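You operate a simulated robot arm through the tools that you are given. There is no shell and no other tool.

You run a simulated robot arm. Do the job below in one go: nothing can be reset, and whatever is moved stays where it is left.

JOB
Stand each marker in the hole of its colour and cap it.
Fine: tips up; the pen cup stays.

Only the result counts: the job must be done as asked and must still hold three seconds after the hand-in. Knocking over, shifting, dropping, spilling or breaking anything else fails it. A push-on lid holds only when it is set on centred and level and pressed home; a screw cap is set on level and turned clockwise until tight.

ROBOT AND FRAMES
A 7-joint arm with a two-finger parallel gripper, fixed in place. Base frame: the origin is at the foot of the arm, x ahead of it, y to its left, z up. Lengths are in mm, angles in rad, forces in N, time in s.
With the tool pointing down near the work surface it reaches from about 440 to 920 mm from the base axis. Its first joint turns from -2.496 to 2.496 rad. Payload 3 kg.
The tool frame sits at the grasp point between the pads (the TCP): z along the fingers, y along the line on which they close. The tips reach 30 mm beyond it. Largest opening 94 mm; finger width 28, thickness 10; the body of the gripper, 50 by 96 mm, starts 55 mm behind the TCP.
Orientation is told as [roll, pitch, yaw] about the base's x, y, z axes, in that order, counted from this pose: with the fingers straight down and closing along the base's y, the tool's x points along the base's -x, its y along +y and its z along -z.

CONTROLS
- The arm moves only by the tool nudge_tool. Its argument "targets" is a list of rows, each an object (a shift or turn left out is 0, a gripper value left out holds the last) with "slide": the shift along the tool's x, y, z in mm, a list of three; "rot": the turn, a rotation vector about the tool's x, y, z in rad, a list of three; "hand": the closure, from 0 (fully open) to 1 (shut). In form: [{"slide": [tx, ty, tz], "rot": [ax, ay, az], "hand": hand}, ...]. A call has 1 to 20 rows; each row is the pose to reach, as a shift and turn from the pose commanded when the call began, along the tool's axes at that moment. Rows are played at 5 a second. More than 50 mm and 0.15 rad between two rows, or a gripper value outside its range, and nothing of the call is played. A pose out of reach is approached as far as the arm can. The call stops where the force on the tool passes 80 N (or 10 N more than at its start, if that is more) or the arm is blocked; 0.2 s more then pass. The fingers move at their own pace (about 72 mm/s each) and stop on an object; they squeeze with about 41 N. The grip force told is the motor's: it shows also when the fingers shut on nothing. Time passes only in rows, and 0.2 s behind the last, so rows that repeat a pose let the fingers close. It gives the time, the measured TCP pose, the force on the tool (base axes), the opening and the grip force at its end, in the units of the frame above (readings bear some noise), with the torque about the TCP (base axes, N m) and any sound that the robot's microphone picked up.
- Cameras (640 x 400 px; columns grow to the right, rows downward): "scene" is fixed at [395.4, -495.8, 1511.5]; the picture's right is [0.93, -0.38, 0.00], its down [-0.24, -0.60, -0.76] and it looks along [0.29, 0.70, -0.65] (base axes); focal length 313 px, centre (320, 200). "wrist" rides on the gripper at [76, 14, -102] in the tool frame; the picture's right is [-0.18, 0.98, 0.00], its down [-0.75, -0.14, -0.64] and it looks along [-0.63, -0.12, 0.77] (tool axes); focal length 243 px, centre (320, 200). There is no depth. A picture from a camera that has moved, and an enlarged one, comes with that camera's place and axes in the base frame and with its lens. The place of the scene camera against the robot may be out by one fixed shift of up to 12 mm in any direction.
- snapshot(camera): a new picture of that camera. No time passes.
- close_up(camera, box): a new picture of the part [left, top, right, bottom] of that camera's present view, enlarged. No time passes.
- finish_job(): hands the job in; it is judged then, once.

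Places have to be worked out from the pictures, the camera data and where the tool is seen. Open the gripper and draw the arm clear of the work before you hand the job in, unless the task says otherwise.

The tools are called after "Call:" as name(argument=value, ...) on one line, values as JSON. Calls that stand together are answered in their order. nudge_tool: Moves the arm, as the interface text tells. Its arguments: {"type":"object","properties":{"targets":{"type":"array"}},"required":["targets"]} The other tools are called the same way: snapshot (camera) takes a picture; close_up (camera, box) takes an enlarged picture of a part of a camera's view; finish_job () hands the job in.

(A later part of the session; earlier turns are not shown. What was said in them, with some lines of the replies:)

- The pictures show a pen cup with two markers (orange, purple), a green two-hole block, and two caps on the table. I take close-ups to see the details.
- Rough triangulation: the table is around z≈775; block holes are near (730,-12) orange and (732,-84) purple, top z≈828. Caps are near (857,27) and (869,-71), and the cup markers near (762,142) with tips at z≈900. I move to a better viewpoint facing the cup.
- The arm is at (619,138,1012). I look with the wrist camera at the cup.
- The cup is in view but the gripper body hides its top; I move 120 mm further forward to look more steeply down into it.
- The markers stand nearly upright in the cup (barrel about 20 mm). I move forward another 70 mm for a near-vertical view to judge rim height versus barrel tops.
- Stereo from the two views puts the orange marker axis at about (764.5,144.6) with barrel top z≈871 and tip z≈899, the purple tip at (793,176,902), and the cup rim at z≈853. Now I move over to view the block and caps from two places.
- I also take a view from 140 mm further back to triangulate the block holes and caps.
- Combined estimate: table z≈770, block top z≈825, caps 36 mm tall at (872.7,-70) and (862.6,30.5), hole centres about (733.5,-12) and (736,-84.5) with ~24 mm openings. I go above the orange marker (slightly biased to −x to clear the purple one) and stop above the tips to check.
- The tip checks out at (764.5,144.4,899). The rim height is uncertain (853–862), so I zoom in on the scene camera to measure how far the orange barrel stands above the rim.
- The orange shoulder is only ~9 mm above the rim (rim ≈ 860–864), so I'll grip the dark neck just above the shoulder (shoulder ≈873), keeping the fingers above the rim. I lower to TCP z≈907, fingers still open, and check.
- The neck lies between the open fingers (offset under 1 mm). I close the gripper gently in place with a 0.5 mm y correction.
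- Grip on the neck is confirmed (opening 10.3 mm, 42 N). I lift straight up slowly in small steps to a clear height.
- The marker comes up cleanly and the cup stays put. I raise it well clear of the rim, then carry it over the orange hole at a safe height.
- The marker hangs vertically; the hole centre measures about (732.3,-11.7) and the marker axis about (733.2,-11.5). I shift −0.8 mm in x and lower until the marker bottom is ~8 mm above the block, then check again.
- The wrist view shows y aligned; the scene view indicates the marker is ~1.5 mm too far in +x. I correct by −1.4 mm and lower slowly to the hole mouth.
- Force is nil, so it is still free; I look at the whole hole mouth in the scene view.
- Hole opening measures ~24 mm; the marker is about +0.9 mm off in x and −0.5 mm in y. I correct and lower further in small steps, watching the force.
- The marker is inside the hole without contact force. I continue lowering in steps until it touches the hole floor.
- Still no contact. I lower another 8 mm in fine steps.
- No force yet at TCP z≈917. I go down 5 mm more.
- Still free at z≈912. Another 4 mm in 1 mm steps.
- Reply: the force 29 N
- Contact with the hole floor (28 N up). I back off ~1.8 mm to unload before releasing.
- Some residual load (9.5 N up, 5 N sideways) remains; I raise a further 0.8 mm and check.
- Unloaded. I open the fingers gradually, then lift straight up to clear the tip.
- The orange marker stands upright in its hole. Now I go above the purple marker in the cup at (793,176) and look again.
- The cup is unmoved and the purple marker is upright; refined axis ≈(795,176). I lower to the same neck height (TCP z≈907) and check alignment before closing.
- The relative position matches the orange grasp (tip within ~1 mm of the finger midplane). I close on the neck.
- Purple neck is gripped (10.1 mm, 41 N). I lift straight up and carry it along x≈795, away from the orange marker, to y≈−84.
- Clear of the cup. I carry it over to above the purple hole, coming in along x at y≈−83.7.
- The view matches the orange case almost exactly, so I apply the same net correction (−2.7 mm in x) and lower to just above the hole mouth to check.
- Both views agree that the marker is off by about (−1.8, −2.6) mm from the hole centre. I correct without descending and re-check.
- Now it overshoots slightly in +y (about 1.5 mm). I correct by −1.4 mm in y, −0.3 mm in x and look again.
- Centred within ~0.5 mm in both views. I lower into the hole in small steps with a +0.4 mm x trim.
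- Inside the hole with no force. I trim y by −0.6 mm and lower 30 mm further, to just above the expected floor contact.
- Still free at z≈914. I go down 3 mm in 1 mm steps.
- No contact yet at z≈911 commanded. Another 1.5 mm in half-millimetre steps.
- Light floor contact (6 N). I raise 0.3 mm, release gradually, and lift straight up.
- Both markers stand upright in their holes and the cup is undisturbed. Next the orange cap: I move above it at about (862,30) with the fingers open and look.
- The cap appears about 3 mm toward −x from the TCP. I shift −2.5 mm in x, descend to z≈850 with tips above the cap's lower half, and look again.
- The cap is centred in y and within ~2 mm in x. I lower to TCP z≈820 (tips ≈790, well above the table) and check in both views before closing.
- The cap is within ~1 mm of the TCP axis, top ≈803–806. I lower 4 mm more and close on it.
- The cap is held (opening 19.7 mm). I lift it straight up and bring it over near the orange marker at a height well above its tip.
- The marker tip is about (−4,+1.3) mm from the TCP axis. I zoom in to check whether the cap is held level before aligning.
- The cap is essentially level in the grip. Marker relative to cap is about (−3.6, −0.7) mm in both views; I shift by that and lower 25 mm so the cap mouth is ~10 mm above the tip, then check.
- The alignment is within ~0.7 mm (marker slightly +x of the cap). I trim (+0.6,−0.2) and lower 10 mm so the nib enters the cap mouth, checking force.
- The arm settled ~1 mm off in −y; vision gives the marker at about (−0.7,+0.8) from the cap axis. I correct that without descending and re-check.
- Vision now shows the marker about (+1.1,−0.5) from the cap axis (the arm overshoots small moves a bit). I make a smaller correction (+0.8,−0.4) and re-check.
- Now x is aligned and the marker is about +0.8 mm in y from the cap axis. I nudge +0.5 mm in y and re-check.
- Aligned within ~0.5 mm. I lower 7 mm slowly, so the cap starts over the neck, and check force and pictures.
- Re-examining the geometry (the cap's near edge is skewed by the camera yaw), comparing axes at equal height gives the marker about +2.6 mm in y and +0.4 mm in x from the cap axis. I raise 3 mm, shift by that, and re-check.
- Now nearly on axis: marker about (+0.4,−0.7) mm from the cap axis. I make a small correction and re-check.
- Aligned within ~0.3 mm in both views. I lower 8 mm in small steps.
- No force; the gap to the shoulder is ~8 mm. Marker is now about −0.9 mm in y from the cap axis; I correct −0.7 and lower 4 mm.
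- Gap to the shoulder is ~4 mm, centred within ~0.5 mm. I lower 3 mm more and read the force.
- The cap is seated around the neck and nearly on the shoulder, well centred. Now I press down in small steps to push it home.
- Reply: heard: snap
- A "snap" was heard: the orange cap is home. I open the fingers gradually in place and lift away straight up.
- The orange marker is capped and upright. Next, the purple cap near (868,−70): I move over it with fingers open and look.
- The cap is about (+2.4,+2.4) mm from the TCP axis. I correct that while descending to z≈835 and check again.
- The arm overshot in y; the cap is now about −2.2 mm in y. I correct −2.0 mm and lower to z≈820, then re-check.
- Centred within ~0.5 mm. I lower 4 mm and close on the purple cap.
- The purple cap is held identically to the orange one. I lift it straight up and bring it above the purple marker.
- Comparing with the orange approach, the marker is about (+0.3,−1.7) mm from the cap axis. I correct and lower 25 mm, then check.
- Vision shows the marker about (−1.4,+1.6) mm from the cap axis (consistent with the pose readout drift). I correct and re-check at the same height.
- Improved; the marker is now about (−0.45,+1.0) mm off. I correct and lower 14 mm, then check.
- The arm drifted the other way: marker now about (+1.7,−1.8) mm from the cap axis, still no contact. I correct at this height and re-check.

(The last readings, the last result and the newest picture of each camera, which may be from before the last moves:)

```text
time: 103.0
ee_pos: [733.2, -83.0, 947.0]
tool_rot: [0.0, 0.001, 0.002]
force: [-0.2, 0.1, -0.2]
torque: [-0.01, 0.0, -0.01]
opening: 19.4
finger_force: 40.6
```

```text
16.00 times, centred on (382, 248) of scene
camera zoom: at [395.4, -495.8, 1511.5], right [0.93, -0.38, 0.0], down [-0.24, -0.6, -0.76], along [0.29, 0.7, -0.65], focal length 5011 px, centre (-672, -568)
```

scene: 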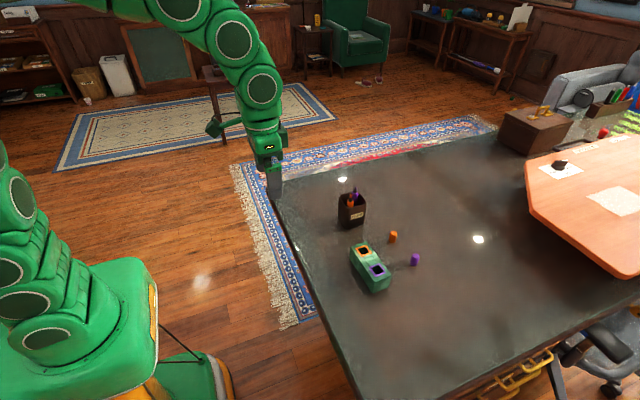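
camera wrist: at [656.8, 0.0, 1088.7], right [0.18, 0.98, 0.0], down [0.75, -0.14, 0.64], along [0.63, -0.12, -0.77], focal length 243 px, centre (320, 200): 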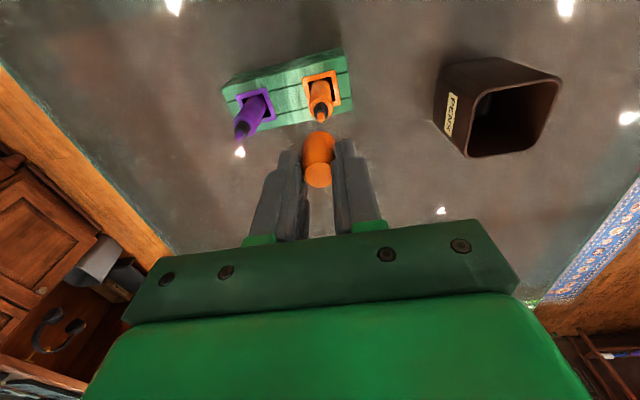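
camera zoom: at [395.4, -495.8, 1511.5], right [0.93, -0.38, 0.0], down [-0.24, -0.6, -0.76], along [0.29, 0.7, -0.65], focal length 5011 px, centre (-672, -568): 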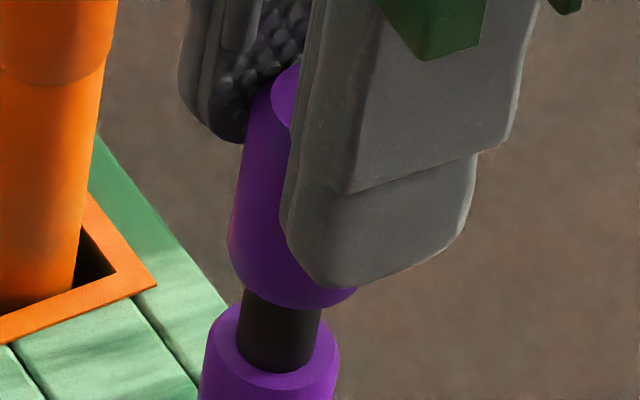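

Now within ~0.5 mm. I trim (−0.2,+0.4) and lower 6 mm, then check.

Call:
nudge_tool(targets=[{"slide": [0.2, 0.4, 1]}, {"slide": [0.2, 0.4, 2.5]}, {"slide": [0.2, 0.4, 4]}, {"slide": [0.2, 0.4, 6]}, {"slide": [0.2, 0.4, 6]}, {"slide": [0.2, 0.4, 6]}])

Call:
close_up(camera="wrist", box=[256, 70, 384, 150])

Call:
close_up(camera="scene", box=[366, 238, 398, 258])

```text
time: 104.4
ee_pos: [733.8, -82.9, 939.7]
tool_rot: [0.0, 0.001, 0.001]
force: [-0.9, -0.2, -0.7]
torque: [0.02, -0.01, -0.04]
opening: 19.6
finger_force: 41.0
```

```text
5.00 times, centred on (320, 110) of wrist
camera zoom: at [657.3, -69.0, 1042.7], right [0.18, 0.98, 0.0], down [0.75, -0.14, 0.64], along [0.63, -0.12, -0.77], focal length 1213 px, centre (320, 650)
```

zoom: 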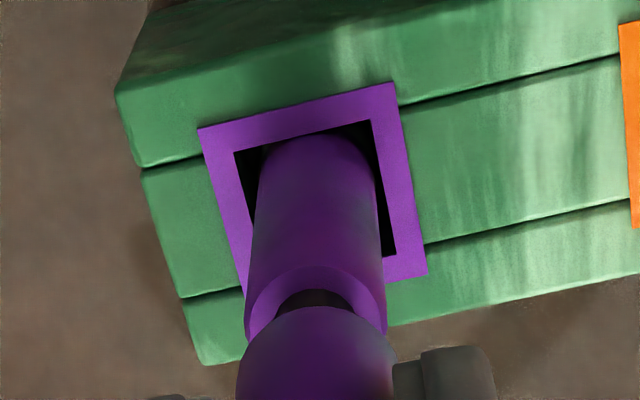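

```text
16.00 times, centred on (382, 248) of scene
camera zoom: at [395.4, -495.8, 1511.5], right [0.93, -0.38, 0.0], down [-0.24, -0.6, -0.76], along [0.29, 0.7, -0.65], focal length 5011 px, centre (-672, -568)
```

zoom: 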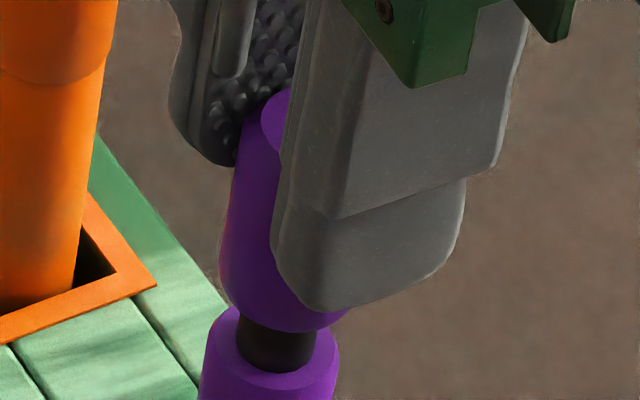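

Aligned within ~0.3 mm. Gap to the shoulder is ~13 mm; I lower 8 mm more.

Call:
nudge_tool(targets=[{"slide": [-0.1, 0, 1.5]}, {"slide": [-0.1, 0, 3]}, {"slide": [-0.1, 0, 4.5]}, {"slide": [-0.1, 0, 6]}, {"slide": [-0.1, 0, 8]}, {"slide": [-0.1, 0, 8]}, {"slide": [-0.1, 0, 8]}])

Call:
close_up(camera="wrist", box=[256, 70, 384, 150])

Call:
close_up(camera="scene", box=[366, 238, 398, 258])

```text
time: 106.0
ee_pos: [733.8, -83.2, 931.2]
tool_rot: [0.0, 0.002, 0.001]
force: [-0.8, 0.2, -0.6]
torque: [0.0, -0.01, 0.01]
opening: 19.6
finger_force: 41.1
```

```text
5.00 times, centred on (320, 110) of wrist
camera zoom: at [658.3, -69.2, 1034.5], right [0.18, 0.98, 0.0], down [0.75, -0.14, 0.64], along [0.63, -0.12, -0.77], focal length 1213 px, centre (320, 650)
```

zoom: 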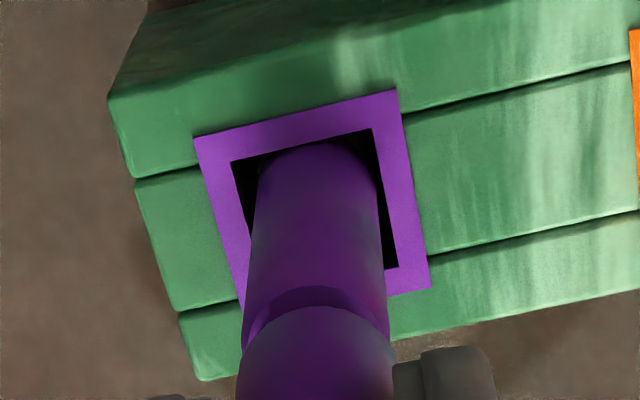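

```text
16.00 times, centred on (382, 248) of scene
camera zoom: at [395.4, -495.8, 1511.5], right [0.93, -0.38, 0.0], down [-0.24, -0.6, -0.76], along [0.29, 0.7, -0.65], focal length 5011 px, centre (-672, -568)
```

zoom: 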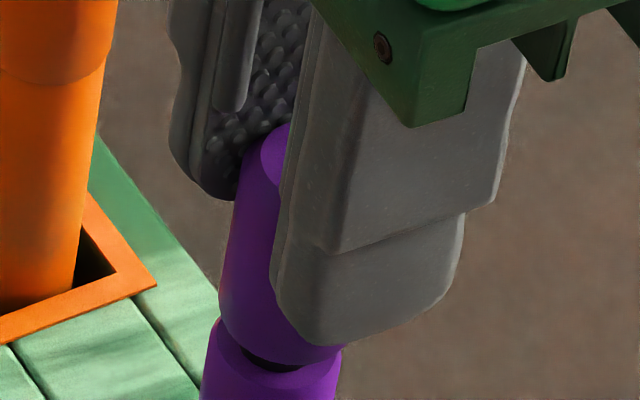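

Still centred (about −0.5 mm in x), no force. I trim x by −0.4 and lower 4 mm to nearly touch the shoulder.

Call:
nudge_tool(targets=[{"slide": [0.4, 0, 1]}, {"slide": [0.4, 0, 2]}, {"slide": [0.4, 0, 3]}, {"slide": [0.4, 0, 4]}, {"slide": [0.4, 0, 4]}])

Call:
close_up(camera="wrist", box=[256, 70, 384, 150])

Call:
close_up(camera="scene", box=[366, 238, 398, 258])

```text
time: 107.2
ee_pos: [733.3, -83.9, 927.6]
tool_rot: [-0.001, 0.0, 0.0]
force: [0.0, -0.1, -1.3]
torque: [0.0, 0.01, 0.0]
opening: 19.8
finger_force: 40.8
```

```text
5.00 times, centred on (320, 110) of wrist
camera zoom: at [658.2, -69.7, 1030.3], right [0.18, 0.98, 0.0], down [0.75, -0.14, 0.64], along [0.63, -0.12, -0.77], focal length 1213 px, centre (320, 650)
```

zoom: 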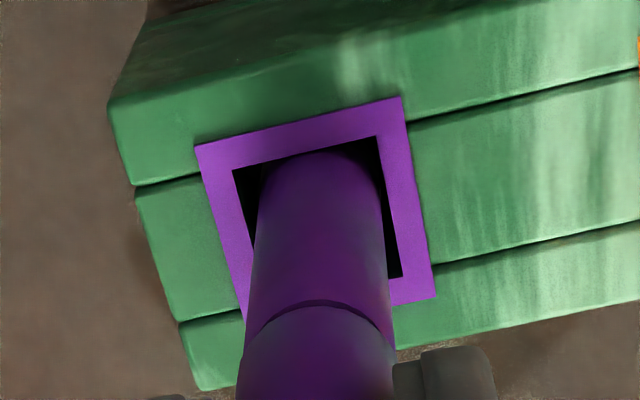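

```text
16.00 times, centred on (382, 248) of scene
camera zoom: at [395.4, -495.8, 1511.5], right [0.93, -0.38, 0.0], down [-0.24, -0.6, -0.76], along [0.29, 0.7, -0.65], focal length 5011 px, centre (-672, -568)
```

zoom: 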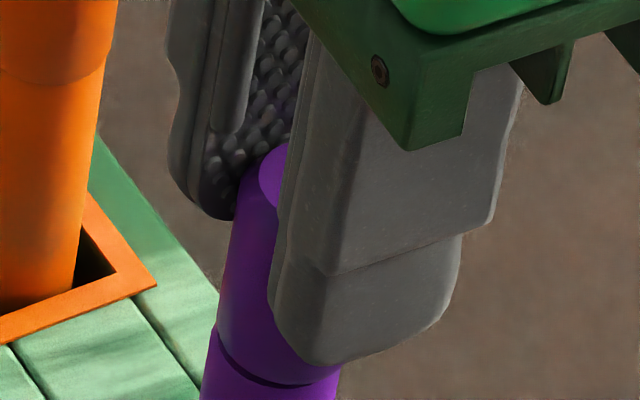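

About 1 mm from the shoulder and centred. I press down in small steps to snap it home.

Call:
nudge_tool(targets=[{"slide": [0, 0.1, 0.7]}, {"slide": [0, 0.1, 1.4]}, {"slide": [0, 0.1, 2.1]}, {"slide": [0, 0.1, 2.8]}, {"slide": [0, 0.1, 2.8]}])

Call:
close_up(camera="scene", box=[366, 238, 398, 258])

```text
time: 108.4
ee_pos: [732.6, -82.6, 926.6]
tool_rot: [-0.001, -0.002, -0.001]
force: [-1.2, -1.1, 22.4]
torque: [-0.16, 0.23, 0.02]
opening: 19.7
finger_force: 41.0
heard: snap
```

```text
16.00 times, centred on (382, 248) of scene
camera zoom: at [395.4, -495.8, 1511.5], right [0.93, -0.38, 0.0], down [-0.24, -0.6, -0.76], along [0.29, 0.7, -0.65], focal length 5011 px, centre (-672, -568)
```

zoom: 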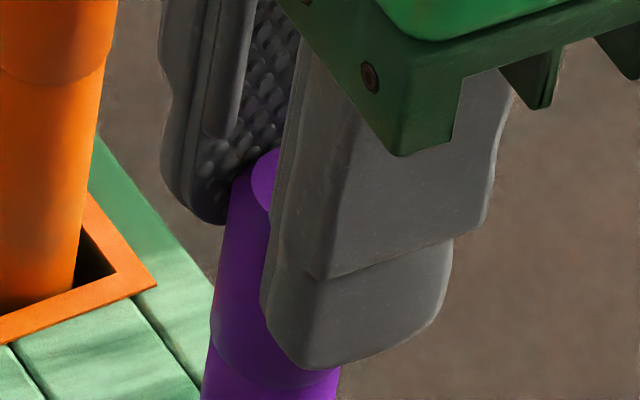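

Snap heard for the purple cap too. I relieve the push, open gradually, and lift straight up clear.

Call:
nudge_tool(targets=[{"slide": [0, 0, -0.5]}, {"slide": [0, 0, -0.9]}, {"slide": [0, 0, -0.9], "hand": 0.76}, {"slide": [0, 0, -0.9], "hand": 0.7}, {"slide": [0, 0, -0.9], "hand": 0.6}, {"slide": [0, 0, -0.9], "hand": 0.55}, {"slide": [0, 0, -0.9], "hand": 0.55}, {"slide": [0, 0, -10]}, {"slide": [0, 0, -25]}, {"slide": [0, 0, -45]}, {"slide": [0, 0, -70]}, {"slide": [0, 0, -100]}, {"slide": [0, 0, -100]}])

Call:
close_up(camera="scene", box=[330, 180, 426, 280])

Call:
close_up(camera="wrist", box=[224, 40, 448, 180])

```text
time: 111.2
ee_pos: [731.3, -84.7, 1022.2]
tool_rot: [0.0, 0.001, 0.0]
force: [0.1, -0.2, -0.8]
torque: [-0.03, 0.03, 0.01]
opening: 42.1
finger_force: 0.0
```

```text
4.00 times, centred on (378, 230) of scene
camera zoom: at [395.4, -495.8, 1511.5], right [0.93, -0.38, 0.0], down [-0.24, -0.6, -0.76], along [0.29, 0.7, -0.65], focal length 1253 px, centre (88, 80)
```

zoom: 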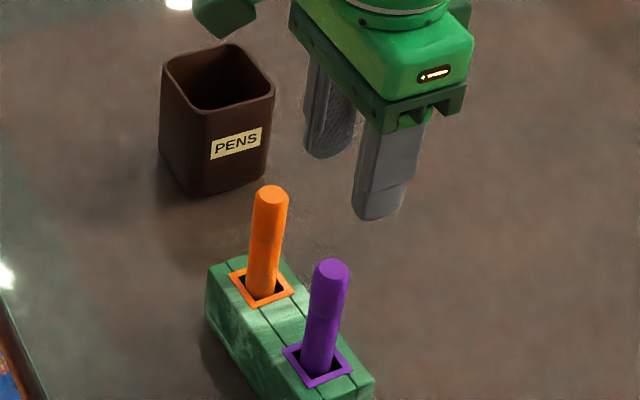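

```text
2.86 times, centred on (336, 110) of wrist
camera zoom: at [655.9, -70.4, 1125.1], right [0.18, 0.98, 0.0], down [0.75, -0.14, 0.64], along [0.63, -0.12, -0.77], focal length 693 px, centre (274, 457)
```

zoom: 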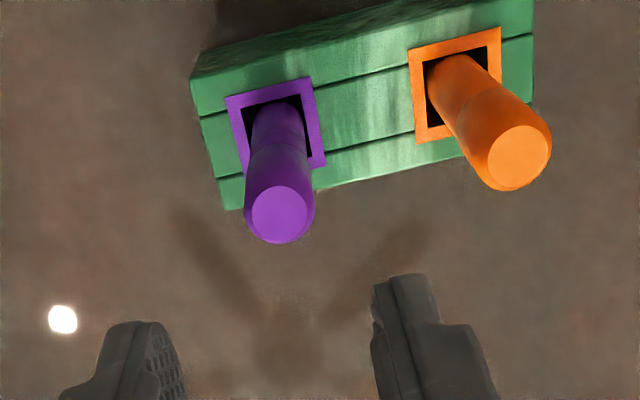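

Both markers are capped. I zoom in to check that the purple and orange markers are upright and fully capped.

Call:
close_up(camera="scene", box=[360, 240, 424, 280])

Call:
close_up(camera="scene", box=[350, 222, 414, 262])

Call:
close_up(camera="wrist", box=[272, 50, 432, 150])

```text
10.00 times, centred on (392, 260) of scene
camera zoom: at [395.4, -495.8, 1511.5], right [0.93, -0.38, 0.0], down [-0.24, -0.6, -0.76], along [0.29, 0.7, -0.65], focal length 3132 px, centre (-400, -400)
```

zoom: 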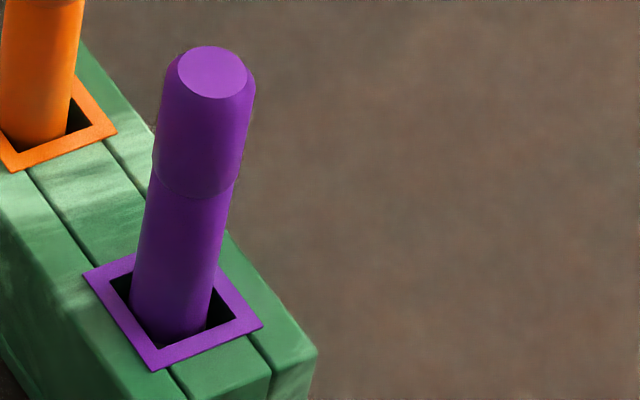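

```text
10.00 times, centred on (382, 242) of scene
camera zoom: at [395.4, -495.8, 1511.5], right [0.93, -0.38, 0.0], down [-0.24, -0.6, -0.76], along [0.29, 0.7, -0.65], focal length 3132 px, centre (-300, -220)
```

zoom: 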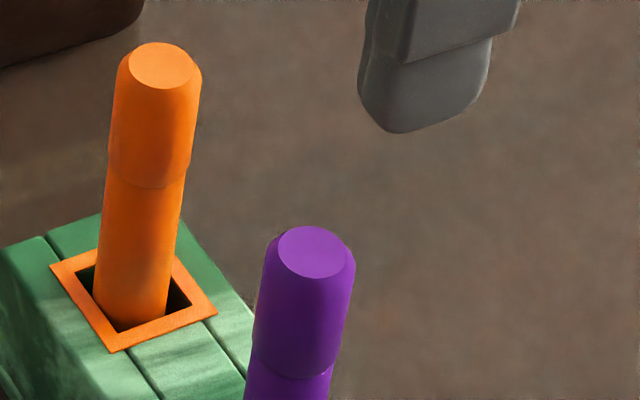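

```text
4.00 times, centred on (352, 100) of wrist
camera zoom: at [655.9, -70.4, 1125.1], right [0.18, 0.98, 0.0], down [0.75, -0.14, 0.64], along [0.63, -0.12, -0.77], focal length 970 px, centre (192, 600)
```

zoom: 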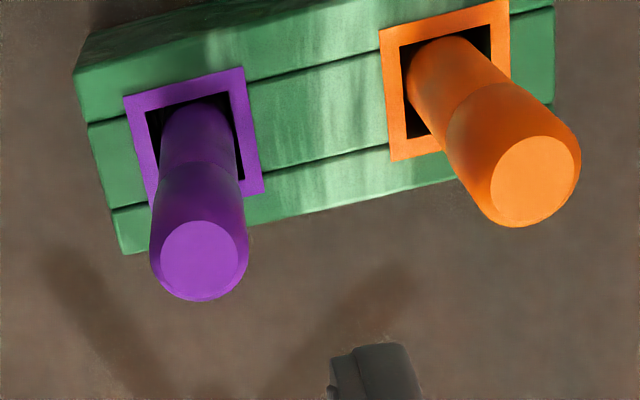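

Both caps sit flush and the markers stand upright in their matching holes. I open the gripper and withdraw the arm up and back, clear of the work.

Call:
nudge_tool(targets=[{"slide": [0, 0, -25]}, {"slide": [0, 0, -50]}, {"slide": [0, 0, -80]}, {"slide": [20, 0, -90], "hand": 0}, {"slide": [50, 5, -95]}, {"slide": [80, 10, -95]}, {"slide": [110, 15, -95]}, {"slide": [140, 20, -95]}, {"slide": [170, 25, -95]}, {"slide": [190, 30, -95]}, {"slide": [190, 30, -95]}, {"slide": [190, 30, -95]}, {"slide": [190, 30, -95]}, {"slide": [190, 30, -95]}, {"slide": [190, 30, -95]}])

Call:
snapshot(camera="scene")

Call:
close_up(camera="scene", box=[330, 180, 426, 280])

Call:
close_up(camera="scene", box=[360, 240, 424, 280])

```text
time: 114.4
ee_pos: [541.7, -53.5, 1119.9]
tool_rot: [0.0, 0.0, 0.001]
force: [0.1, 0.0, -0.6]
torque: [0.0, -0.03, 0.01]
opening: 94.0
finger_force: 0.0
```

```text
taken
```

scene: 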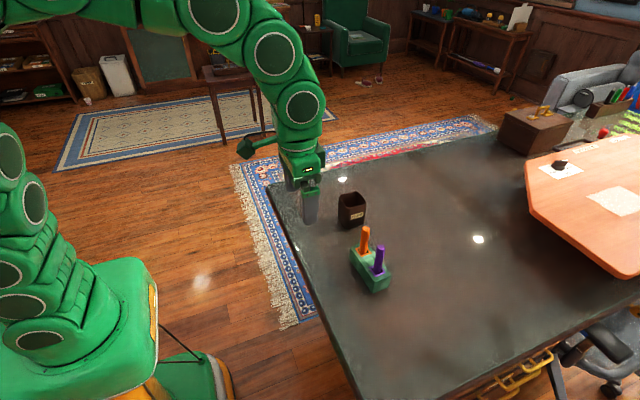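

```text
4.00 times, centred on (378, 230) of scene
camera zoom: at [395.4, -495.8, 1511.5], right [0.93, -0.38, 0.0], down [-0.24, -0.6, -0.76], along [0.29, 0.7, -0.65], focal length 1253 px, centre (88, 80)
```

zoom: 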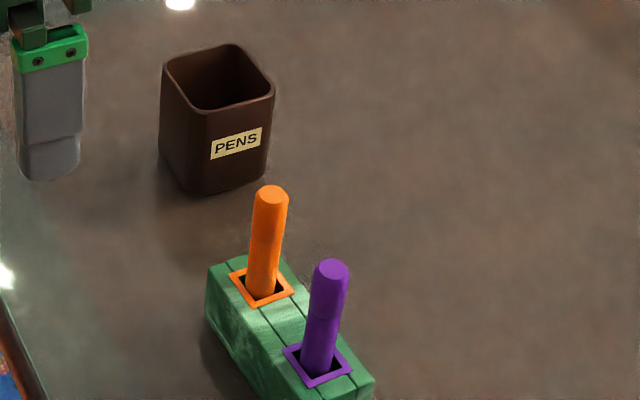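

```text
10.00 times, centred on (392, 260) of scene
camera zoom: at [395.4, -495.8, 1511.5], right [0.93, -0.38, 0.0], down [-0.24, -0.6, -0.76], along [0.29, 0.7, -0.65], focal length 3132 px, centre (-400, -400)
```

zoom: 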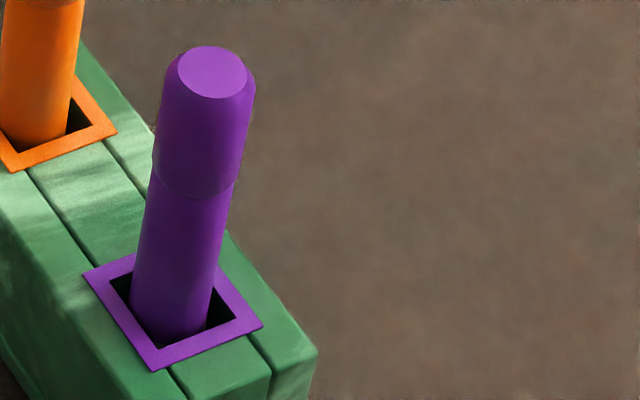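

The arm is clear, the gripper is open, the cup and block are where they were, and both capped markers stand still in their matching holes. I hand the job in.

Call:
finish_job()

```text
The job is handed in.
```

Both markers are standing tip-up in the holes of their colours with their caps on, and the job is handed in. Each cap gave an audible snap when I pressed it down.

- **Markers:** the last pictures show both caps flush on the barrels. The orange marker stands straight. The purple one leans very slightly, about one degree by my estimate, which is within the play of its hole.
- **Surroundings:** the pen cup and the block look to be where they started. Nothing was knocked over or dropped.
- **Arm:** the gripper is open, and I drew the arm up and back clear of the work before handing in.

I have no result from the judging beyond the confirmation that the job was handed in.
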